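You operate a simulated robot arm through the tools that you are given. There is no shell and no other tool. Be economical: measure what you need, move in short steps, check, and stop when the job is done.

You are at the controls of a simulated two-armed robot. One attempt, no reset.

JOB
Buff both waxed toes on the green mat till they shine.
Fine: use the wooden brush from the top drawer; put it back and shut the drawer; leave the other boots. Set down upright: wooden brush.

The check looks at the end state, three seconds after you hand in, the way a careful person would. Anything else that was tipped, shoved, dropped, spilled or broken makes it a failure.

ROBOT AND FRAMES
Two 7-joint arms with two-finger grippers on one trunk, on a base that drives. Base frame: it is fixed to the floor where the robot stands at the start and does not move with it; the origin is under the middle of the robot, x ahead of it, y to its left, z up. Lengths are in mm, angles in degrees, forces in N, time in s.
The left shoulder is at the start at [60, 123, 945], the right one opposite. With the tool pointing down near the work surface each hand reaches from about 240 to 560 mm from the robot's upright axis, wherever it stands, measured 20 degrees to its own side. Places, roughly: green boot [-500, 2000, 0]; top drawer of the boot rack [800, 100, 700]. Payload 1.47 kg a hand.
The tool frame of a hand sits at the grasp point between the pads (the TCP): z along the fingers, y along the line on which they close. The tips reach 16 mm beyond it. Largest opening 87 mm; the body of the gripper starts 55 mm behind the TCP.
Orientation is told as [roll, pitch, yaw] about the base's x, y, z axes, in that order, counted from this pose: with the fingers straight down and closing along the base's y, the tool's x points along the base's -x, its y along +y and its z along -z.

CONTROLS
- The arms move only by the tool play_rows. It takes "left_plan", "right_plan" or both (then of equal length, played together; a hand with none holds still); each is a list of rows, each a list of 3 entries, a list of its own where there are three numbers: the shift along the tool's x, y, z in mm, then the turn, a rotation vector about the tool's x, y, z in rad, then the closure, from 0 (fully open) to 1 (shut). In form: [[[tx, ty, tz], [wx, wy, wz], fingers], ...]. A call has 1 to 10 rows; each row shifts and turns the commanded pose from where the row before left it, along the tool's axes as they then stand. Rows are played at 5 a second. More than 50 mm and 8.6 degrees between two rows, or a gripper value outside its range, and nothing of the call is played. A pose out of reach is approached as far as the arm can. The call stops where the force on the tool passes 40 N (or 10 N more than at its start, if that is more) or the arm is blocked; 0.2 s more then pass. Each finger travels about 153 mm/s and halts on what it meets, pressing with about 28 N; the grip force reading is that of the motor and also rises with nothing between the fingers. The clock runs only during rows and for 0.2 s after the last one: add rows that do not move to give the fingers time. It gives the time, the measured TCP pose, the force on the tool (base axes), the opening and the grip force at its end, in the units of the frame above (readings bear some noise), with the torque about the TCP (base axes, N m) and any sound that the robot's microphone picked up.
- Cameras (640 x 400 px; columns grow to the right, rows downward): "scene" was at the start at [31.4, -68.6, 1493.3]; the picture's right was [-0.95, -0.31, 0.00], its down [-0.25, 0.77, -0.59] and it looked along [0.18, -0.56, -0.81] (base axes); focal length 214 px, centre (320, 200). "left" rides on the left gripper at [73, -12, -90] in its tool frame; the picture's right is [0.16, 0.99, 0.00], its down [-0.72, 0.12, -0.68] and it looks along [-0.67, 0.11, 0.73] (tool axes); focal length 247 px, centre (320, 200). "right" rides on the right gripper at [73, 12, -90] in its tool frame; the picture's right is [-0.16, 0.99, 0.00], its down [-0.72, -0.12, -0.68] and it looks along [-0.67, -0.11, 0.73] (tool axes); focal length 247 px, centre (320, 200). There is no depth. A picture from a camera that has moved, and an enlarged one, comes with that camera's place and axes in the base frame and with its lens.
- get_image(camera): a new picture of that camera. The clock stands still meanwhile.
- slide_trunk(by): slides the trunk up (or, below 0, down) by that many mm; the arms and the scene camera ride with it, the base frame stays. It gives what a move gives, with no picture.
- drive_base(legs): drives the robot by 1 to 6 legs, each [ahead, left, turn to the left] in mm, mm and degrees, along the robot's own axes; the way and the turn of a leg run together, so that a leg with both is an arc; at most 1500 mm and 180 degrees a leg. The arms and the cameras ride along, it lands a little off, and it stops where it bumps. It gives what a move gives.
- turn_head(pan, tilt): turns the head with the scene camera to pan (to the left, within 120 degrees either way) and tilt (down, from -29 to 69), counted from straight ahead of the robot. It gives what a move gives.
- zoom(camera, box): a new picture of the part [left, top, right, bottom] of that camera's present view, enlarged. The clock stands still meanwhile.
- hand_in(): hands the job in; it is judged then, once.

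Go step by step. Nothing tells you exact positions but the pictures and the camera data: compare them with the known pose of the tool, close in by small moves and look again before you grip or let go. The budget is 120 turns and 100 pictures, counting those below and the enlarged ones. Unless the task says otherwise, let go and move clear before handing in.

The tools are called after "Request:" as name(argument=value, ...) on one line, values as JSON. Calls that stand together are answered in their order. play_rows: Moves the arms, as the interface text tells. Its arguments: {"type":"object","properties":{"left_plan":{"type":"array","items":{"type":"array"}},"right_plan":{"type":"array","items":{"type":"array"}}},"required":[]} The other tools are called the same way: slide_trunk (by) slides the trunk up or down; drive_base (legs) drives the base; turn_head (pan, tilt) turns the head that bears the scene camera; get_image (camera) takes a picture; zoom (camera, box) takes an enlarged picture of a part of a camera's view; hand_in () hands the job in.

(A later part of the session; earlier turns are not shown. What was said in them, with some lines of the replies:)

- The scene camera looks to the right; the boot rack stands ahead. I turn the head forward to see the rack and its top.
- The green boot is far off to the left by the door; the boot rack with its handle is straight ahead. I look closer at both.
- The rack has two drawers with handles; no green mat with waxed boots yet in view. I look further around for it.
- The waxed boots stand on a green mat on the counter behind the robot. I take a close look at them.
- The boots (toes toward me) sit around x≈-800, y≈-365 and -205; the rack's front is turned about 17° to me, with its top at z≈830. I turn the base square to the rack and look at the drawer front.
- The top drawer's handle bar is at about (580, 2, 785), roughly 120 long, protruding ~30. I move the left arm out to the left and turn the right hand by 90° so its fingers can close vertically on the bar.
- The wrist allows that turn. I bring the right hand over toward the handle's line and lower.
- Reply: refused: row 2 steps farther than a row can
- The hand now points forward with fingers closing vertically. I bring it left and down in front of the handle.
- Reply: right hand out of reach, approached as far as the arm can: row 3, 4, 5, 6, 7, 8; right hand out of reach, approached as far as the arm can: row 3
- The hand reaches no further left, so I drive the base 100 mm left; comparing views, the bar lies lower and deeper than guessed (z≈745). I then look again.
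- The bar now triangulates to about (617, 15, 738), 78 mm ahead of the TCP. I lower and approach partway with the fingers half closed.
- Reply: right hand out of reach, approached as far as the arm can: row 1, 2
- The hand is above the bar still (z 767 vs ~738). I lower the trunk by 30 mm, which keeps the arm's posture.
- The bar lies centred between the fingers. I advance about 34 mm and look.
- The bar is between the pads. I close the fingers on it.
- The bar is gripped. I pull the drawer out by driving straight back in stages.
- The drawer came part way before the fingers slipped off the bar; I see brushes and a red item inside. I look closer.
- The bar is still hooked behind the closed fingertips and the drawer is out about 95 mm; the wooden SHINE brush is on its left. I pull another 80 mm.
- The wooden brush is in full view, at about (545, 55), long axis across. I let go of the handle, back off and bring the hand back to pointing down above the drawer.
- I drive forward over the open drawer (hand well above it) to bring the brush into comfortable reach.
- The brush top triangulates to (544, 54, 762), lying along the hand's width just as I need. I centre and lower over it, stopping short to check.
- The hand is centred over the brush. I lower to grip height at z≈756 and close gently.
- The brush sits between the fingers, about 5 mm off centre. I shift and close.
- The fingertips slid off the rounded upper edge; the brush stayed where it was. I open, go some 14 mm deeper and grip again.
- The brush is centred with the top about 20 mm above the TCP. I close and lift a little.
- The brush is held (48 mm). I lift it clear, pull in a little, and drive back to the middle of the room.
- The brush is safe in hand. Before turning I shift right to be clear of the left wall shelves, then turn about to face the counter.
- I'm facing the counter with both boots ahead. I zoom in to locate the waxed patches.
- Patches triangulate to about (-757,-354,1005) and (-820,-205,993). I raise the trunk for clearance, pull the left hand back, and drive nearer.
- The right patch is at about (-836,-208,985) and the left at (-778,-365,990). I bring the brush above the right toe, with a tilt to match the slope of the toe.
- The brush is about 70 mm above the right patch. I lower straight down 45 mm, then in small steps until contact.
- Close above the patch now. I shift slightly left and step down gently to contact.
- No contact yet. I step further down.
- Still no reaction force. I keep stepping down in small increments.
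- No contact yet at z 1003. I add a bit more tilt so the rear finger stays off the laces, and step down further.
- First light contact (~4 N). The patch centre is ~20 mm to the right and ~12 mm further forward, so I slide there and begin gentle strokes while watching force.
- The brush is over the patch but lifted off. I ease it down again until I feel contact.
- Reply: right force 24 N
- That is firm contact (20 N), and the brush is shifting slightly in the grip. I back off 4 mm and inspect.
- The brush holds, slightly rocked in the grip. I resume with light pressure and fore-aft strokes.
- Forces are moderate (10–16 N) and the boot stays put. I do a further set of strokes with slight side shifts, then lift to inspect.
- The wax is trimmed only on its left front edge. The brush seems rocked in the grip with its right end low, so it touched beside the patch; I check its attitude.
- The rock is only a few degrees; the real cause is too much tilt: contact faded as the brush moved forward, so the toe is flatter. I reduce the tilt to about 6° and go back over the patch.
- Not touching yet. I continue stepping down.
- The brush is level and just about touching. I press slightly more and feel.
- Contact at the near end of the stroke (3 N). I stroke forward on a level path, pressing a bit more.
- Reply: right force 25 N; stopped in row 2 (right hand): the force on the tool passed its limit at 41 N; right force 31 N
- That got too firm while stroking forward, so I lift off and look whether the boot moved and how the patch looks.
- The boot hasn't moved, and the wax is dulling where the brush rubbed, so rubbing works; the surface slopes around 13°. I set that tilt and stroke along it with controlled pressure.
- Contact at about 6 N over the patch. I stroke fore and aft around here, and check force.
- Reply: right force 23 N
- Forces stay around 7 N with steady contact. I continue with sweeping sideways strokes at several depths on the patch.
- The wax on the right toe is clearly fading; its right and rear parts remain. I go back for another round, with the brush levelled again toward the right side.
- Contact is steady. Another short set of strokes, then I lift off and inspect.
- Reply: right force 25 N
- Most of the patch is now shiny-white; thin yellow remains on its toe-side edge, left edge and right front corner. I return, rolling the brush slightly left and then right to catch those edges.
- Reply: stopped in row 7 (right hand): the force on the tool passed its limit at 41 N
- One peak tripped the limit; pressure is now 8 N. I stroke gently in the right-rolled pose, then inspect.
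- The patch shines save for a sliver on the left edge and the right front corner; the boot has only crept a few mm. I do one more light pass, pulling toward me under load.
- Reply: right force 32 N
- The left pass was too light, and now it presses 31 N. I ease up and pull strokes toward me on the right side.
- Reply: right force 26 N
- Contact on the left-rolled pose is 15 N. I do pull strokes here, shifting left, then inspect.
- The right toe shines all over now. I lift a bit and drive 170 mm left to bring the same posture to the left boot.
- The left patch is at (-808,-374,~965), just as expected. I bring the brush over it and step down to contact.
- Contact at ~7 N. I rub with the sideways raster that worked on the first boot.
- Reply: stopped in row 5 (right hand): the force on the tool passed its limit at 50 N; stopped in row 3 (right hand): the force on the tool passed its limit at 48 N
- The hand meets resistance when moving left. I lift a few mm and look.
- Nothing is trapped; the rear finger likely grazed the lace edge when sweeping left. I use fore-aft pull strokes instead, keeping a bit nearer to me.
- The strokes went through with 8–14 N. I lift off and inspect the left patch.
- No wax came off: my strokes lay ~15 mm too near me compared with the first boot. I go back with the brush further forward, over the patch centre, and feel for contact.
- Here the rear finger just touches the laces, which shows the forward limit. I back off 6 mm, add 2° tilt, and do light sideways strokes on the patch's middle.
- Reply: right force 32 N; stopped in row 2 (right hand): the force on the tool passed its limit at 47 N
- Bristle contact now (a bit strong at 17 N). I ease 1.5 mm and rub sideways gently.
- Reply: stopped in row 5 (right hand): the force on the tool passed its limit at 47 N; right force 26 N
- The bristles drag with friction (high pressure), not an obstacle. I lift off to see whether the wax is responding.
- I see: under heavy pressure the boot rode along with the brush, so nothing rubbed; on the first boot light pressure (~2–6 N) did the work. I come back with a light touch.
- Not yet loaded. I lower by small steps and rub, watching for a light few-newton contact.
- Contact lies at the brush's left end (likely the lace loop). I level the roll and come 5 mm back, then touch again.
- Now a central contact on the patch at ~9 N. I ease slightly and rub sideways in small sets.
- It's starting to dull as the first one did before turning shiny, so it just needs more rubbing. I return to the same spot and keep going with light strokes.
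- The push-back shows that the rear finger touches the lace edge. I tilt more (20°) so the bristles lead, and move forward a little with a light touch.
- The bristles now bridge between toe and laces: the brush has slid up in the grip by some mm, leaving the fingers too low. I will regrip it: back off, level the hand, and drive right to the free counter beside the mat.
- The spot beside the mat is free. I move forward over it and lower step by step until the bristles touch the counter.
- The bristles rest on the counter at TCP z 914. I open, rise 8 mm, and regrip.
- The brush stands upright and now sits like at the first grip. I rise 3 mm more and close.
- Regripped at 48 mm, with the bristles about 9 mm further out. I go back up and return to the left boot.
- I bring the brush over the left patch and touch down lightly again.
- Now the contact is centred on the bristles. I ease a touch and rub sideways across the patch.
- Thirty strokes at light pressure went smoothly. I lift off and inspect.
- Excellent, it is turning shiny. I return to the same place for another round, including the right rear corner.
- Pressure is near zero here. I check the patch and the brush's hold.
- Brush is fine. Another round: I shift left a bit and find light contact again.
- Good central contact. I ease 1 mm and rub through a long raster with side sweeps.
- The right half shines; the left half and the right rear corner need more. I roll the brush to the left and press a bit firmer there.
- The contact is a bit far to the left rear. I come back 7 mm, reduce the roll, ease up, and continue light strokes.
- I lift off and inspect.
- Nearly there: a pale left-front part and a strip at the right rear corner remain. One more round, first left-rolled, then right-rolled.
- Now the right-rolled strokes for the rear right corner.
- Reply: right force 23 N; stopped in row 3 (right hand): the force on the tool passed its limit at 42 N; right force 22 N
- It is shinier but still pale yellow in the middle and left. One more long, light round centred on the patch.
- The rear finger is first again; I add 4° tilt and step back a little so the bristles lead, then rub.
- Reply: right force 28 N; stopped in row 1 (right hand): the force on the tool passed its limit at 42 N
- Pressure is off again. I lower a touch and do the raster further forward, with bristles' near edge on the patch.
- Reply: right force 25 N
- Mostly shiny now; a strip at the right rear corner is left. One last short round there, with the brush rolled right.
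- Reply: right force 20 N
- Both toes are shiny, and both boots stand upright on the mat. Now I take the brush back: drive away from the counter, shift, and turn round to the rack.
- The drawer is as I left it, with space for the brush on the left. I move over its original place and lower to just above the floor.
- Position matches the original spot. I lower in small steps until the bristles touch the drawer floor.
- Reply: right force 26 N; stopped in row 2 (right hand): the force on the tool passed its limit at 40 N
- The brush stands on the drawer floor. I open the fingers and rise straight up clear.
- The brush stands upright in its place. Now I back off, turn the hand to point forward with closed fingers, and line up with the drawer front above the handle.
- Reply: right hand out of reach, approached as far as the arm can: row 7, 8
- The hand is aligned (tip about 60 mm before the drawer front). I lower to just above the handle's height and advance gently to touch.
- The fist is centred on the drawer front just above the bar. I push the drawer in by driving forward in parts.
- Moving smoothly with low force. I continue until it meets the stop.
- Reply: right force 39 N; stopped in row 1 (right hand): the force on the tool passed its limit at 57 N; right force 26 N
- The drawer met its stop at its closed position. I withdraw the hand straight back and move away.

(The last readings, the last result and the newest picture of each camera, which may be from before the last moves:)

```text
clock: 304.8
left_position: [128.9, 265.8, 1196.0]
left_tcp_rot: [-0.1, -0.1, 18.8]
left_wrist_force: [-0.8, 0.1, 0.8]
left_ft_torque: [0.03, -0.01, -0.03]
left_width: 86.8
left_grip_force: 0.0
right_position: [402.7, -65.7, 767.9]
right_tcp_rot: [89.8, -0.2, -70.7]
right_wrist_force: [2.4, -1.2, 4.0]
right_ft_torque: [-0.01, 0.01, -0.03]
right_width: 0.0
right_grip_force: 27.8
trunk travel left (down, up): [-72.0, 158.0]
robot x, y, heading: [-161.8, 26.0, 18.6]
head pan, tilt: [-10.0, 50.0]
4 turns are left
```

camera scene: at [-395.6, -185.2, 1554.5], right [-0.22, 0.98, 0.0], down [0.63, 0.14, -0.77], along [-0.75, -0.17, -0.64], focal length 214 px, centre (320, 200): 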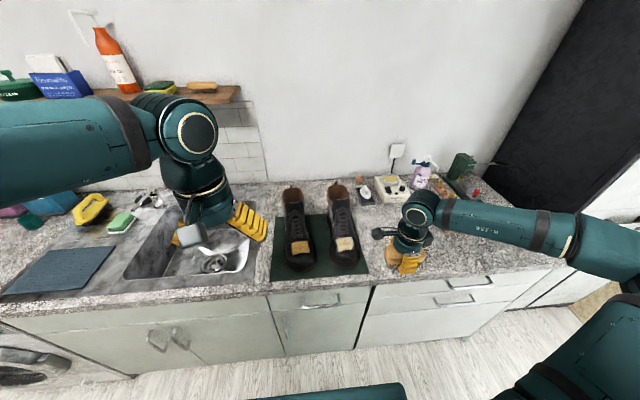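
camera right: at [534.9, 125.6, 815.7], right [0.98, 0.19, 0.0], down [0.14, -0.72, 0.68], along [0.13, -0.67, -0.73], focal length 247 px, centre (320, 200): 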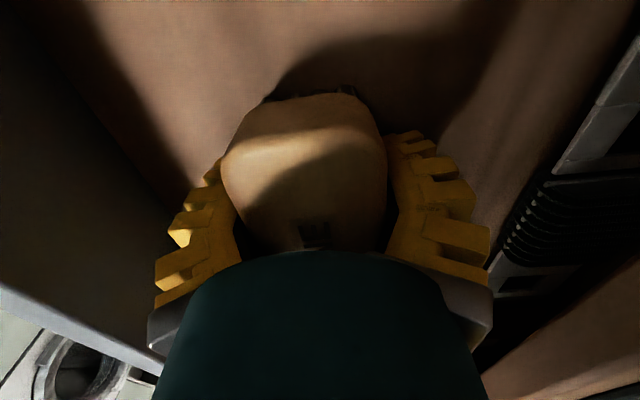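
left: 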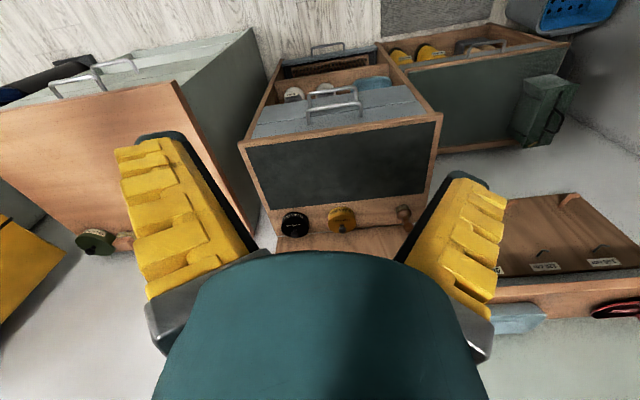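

The readings after backing off hint that the lower finger rubbed on the handle and may have drawn the drawer back. I lift free, come down level with the bar, and push squarely on the bar itself until it stops.

Request:
play_rows(right_plan=[[[0, 15, 0], [0, 0, 0], 1], [[0, 20, 0], [0, 0, 0], 1], [[0, 0, -30], [0, 0, 0], 1], [[0, 0, -30], [0, 0, 0], 1], [[0, 0, 0], [0, 0, 0], 1]])

Request:
play_rows(right_plan=[[[0, -32, 0], [0, 0, 0], 1], [[0, -31, 0], [0, 0, 0], 1], [[0, 0, 0], [0, 0, 0], 1]])

Request:
drive_base(legs=[[75, 0, 0]])

Request:
drive_base(legs=[[75, 0, 0]])

Request:
play_rows(right_plan=[[[0, 0, 10], [0, 0, 0], 1], [[0, 0, 10], [0, 0, 0], 1], [[0, 0, 10], [0, 0, 0], 1], [[0, 0, 10], [0, 0, 0], 1], [[0, 0, 10], [0, 0, 0], 1], [[0, 0, 10], [0, 0, 0], 1], [[0, 0, 10], [0, 0, 0], 1], [[0, 0, 10], [0, 0, 0], 1], [[0, 0, 10], [0, 0, 0], 1]])

Request:
play_rows(right_plan=[[[0, 0, 5], [0, 0, 0], 1], [[0, 0, 5], [0, 0, 0], 1], [[0, 0, 5], [0, 0, 0], 1]])

```text
clock: 306.0
left_position: [129.1, 266.1, 1196.6]
left_tcp_rot: [0.0, 0.1, 18.8]
left_wrist_force: [-0.1, -0.1, -0.7]
left_ft_torque: [0.04, -0.02, 0.0]
left_width: 87.0
left_grip_force: 0.0
right_position: [344.7, -86.6, 802.2]
right_tcp_rot: [89.9, -0.3, -70.7]
right_wrist_force: [0.6, -0.3, 0.3]
right_ft_torque: [-0.03, 0.0, 0.01]
right_width: 0.0
right_grip_force: 27.7
trunk travel left (down, up): [-72.0, 158.0]
robot x, y, heading: [-156.2, 29.8, 18.7]
head pan, tilt: [-10.0, 50.0]
```

```text
clock: 306.8
left_position: [128.6, 266.0, 1195.4]
left_tcp_rot: [0.0, -0.2, 18.7]
left_wrist_force: [-0.1, -0.9, -0.6]
left_ft_torque: [0.0, 0.01, 0.01]
left_width: 87.3
left_grip_force: 0.0
right_position: [358.7, -102.8, 762.6]
right_tcp_rot: [89.7, -0.3, -70.5]
right_wrist_force: [0.1, 0.2, 0.1]
right_ft_torque: [0.03, -0.02, -0.02]
right_width: 0.0
right_grip_force: 28.0
right hand out of reach, approached as far as the arm can: row 1, 2
trunk travel left (down, up): [-72.0, 158.0]
robot x, y, heading: [-159.2, 27.4, 19.0]
head pan, tilt: [-10.0, 50.0]
```

```text
clock: 307.9
left_position: [199.5, 291.2, 1196.1]
left_tcp_rot: [-0.1, 0.0, 18.7]
left_wrist_force: [0.1, -0.6, -0.5]
left_ft_torque: [-0.02, 0.01, -0.03]
left_width: 87.0
left_grip_force: 0.0
right_position: [428.5, -77.6, 763.2]
right_tcp_rot: [89.5, -0.2, -70.5]
right_wrist_force: [0.0, 0.5, 1.1]
right_ft_torque: [0.04, 0.04, -0.01]
right_width: 0.1
right_grip_force: 28.1
trunk travel left (down, up): [-72.0, 158.0]
robot x, y, heading: [-89.1, 52.4, 19.0]
head pan, tilt: [-10.0, 50.0]
```

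```text
clock: 308.9
left_position: [268.9, 315.6, 1195.9]
left_tcp_rot: [0.0, -0.1, 18.8]
left_wrist_force: [-0.3, 0.5, -1.2]
left_ft_torque: [0.0, 0.02, -0.01]
left_width: 86.9
left_grip_force: 0.1
right_position: [498.7, -53.6, 765.7]
right_tcp_rot: [89.7, -0.3, -70.6]
right_wrist_force: [2.2, -7.7, 25.2]
right_ft_torque: [-0.28, -0.28, -0.08]
right_width: 0.0
right_grip_force: 28.0
trunk travel left (down, up): [-72.0, 158.0]
robot x, y, heading: [-16.9, 74.2, 18.6]
head pan, tilt: [-10.0, 50.0]
```

```text
clock: 310.9
left_position: [268.9, 314.7, 1196.9]
left_tcp_rot: [0.0, -0.1, 18.8]
left_wrist_force: [0.0, 0.5, -0.6]
left_ft_torque: [0.0, 0.02, -0.02]
left_width: 86.8
left_grip_force: 0.0
right_position: [582.0, -25.5, 763.4]
right_tcp_rot: [89.9, -0.4, -70.6]
right_wrist_force: [2.3, -9.2, 14.1]
right_ft_torque: [-0.26, -0.2, -0.11]
right_width: 0.1
right_grip_force: 27.9
trunk travel left (down, up): [-72.0, 158.0]
robot x, y, heading: [-19.8, 75.0, 18.6]
head pan, tilt: [-10.0, 50.0]
```

```text
clock: 311.7
left_position: [268.4, 313.0, 1196.6]
left_tcp_rot: [0.0, -0.1, 18.8]
left_wrist_force: [-0.1, 0.0, -0.5]
left_ft_torque: [-0.02, 0.01, 0.0]
left_width: 87.2
left_grip_force: 0.0
right_position: [597.2, -19.6, 765.6]
right_tcp_rot: [89.9, -0.3, -70.6]
right_wrist_force: [1.2, -8.8, 15.5]
right_ft_torque: [-0.25, -0.2, -0.07]
right_width: 0.0
right_grip_force: 27.8
trunk travel left (down, up): [-72.0, 158.0]
robot x, y, heading: [-17.6, 71.0, 18.6]
head pan, tilt: [-10.0, 50.0]
3 turns are left
```

The drawer had indeed been drawn along, since the finger rides on the bar. I raise the hand 12 mm to clear the bar and push on the drawer front itself up to the stop.

Request:
play_rows(right_plan=[[[8, 6, 0], [0, 0, 0], 1], [[8, 6, 0], [0, 0, 0], 1], [[0, 0, 0], [0, 0, 0], 1]])

Request:
play_rows(right_plan=[[[0, 0, 5], [0, 0, 0], 1], [[0, 0, 5], [0, 0, 0], 1], [[0, 0, 5], [0, 0, 0], 1]])

Request:
play_rows(right_plan=[[[0, 0, 4], [0, 0, 0], 1], [[0, 0, 4], [0, 0, 0], 1], [[0, 0, 4], [0, 0, 0], 1], [[0, 0, 4], [0, 0, 0], 1], [[0, 0, 4], [0, 0, 0], 1], [[0, 0, 4], [0, 0, 0], 1]])

Request:
play_rows(right_plan=[[[0, 0, 3], [0, 0, 0], 1], [[0, 0, 3], [0, 0, 0], 1]])

```text
clock: 312.5
left_position: [270.5, 314.2, 1196.6]
left_tcp_rot: [0.1, -0.1, 18.8]
left_wrist_force: [-0.4, 0.3, -0.2]
left_ft_torque: [0.02, 0.0, 0.02]
left_width: 87.0
left_grip_force: 0.0
right_position: [592.0, -5.0, 775.4]
right_tcp_rot: [89.6, -0.3, -70.6]
right_wrist_force: [-0.4, 0.4, 0.2]
right_ft_torque: [0.02, 0.04, 0.03]
right_width: 0.1
right_grip_force: 28.3
trunk travel left (down, up): [-72.0, 158.0]
robot x, y, heading: [-17.9, 72.6, 18.8]
head pan, tilt: [-10.0, 50.0]
```

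```text
clock: 313.3
left_position: [270.6, 315.1, 1194.9]
left_tcp_rot: [0.0, 0.1, 18.9]
left_wrist_force: [0.0, 0.7, -0.1]
left_ft_torque: [0.02, 0.03, 0.01]
left_width: 87.2
left_grip_force: 0.1
right_position: [606.0, 1.1, 774.1]
right_tcp_rot: [89.9, -0.4, -70.6]
right_wrist_force: [-0.5, -0.1, 0.6]
right_ft_torque: [-0.05, -0.02, 0.0]
right_width: 0.0
right_grip_force: 28.1
trunk travel left (down, up): [-72.0, 158.0]
robot x, y, heading: [-17.7, 69.2, 18.6]
head pan, tilt: [-10.0, 50.0]
```

```text
clock: 314.7
left_position: [268.5, 314.1, 1197.1]
left_tcp_rot: [0.0, -0.1, 18.7]
left_wrist_force: [-0.1, 0.5, 0.3]
left_ft_torque: [0.01, -0.03, 0.02]
left_width: 87.4
left_grip_force: 0.0
right_position: [626.8, 7.8, 777.6]
right_tcp_rot: [89.8, -0.2, -70.6]
right_wrist_force: [-16.9, -8.2, 1.6]
right_ft_torque: [-0.03, 0.03, -0.21]
right_width: 0.0
right_grip_force: 27.9
trunk travel left (down, up): [-72.0, 158.0]
robot x, y, heading: [-19.7, 72.5, 18.7]
head pan, tilt: [-10.0, 50.0]
```

```text
clock: 315.1
left_position: [267.6, 313.5, 1196.6]
left_tcp_rot: [0.0, -0.2, 18.6]
left_wrist_force: [1.2, 1.2, -0.6]
left_ft_torque: [0.03, 0.0, 0.0]
left_width: 86.8
left_grip_force: 0.0
right_position: [628.0, 8.6, 775.7]
right_tcp_rot: [89.6, -0.2, -70.8]
right_wrist_force: [-19.5, -7.4, 8.8]
right_ft_torque: [-0.1, -0.24, -0.17]
right_width: 0.0
right_grip_force: 27.8
trunk travel left (down, up): [-72.0, 158.0]
robot x, y, heading: [-18.9, 76.3, 18.4]
head pan, tilt: [-10.0, 50.0]
stopped in row 2 (right hand): the force on the tool passed its limit at 45 N (the readings are from after the stop); the commanded pose is now the measured one
2 turns are left
```

The drawer front is now at the real stop, 9 mm further in than before, with the bar clear below. I withdraw the hand, rising slightly so it cannot catch the bar.

Request:
play_rows(right_plan=[[[0, 1, -3], [0, 0, 0], 1], [[0, 2, -8], [0, 0, 0], 1], [[0, 3, -10], [0, 0, 0], 1], [[0, 6, -15], [0, 0, 0], 1], [[0, 6, -25], [0, 0, 0], 1], [[0, 10, -30], [0, 0, 0], 1], [[0, 10, -20], [0, 0, 0], 1]])

Request:
drive_base(legs=[[-100, 0, 0]])

```text
clock: 316.8
left_position: [268.5, 314.2, 1196.1]
left_tcp_rot: [0.0, -0.2, 18.7]
left_wrist_force: [-0.3, -0.4, 0.2]
left_ft_torque: [0.01, -0.02, -0.01]
left_width: 87.2
left_grip_force: 0.1
right_position: [524.7, -29.2, 812.4]
right_tcp_rot: [89.6, -0.3, -70.7]
right_wrist_force: [-0.2, -0.2, 0.2]
right_ft_torque: [0.0, -0.01, -0.02]
right_width: 0.0
right_grip_force: 27.7
trunk travel left (down, up): [-72.0, 158.0]
robot x, y, heading: [-18.7, 76.1, 18.7]
head pan, tilt: [-10.0, 50.0]
```

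```text
clock: 317.9
left_position: [174.2, 282.0, 1197.0]
left_tcp_rot: [-0.1, -0.1, 18.8]
left_wrist_force: [-1.4, -0.4, 0.3]
left_ft_torque: [-0.02, -0.06, -0.03]
left_width: 87.3
left_grip_force: 0.1
right_position: [430.6, -58.9, 812.7]
right_tcp_rot: [89.7, -0.3, -70.6]
right_wrist_force: [-0.2, 0.0, -0.2]
right_ft_torque: [0.02, 0.02, -0.03]
right_width: 0.0
right_grip_force: 27.6
trunk travel left (down, up): [-72.0, 158.0]
robot x, y, heading: [-114.9, 39.2, 18.8]
head pan, tilt: [-10.0, 50.0]
1 turns are left
```

The hand is free with no force on it, the brush is back in the drawer, and the drawer was pushed home. I hand the job in.

Request:
hand_in()

```text
The job is handed in.
```

I buffed both waxed toes to a shine, put the wooden brush back upright in the top drawer, and pushed the drawer shut. I had no pictures left to check the closed drawer, so that rests on the push force and hand position.

- **Toes:** The right toe shone apart from a tiny mark at its left edge. The left toe was nearly all shiny when I last looked close up. I gave its rear right corner one more pass, and it looked white in a wider view that the gripper partly blocked.
- **Boots:** Both stayed upright on the green mat, but they crept under the brush. The right one moved about 7 mm. The left one moved further and turned a little toward the right one.
- **Drawer:** My first push seems to have been partly undone, because a finger dragged on the handle as I backed away. I pushed again until it stopped firmly, then drew the hand back with no force on it.
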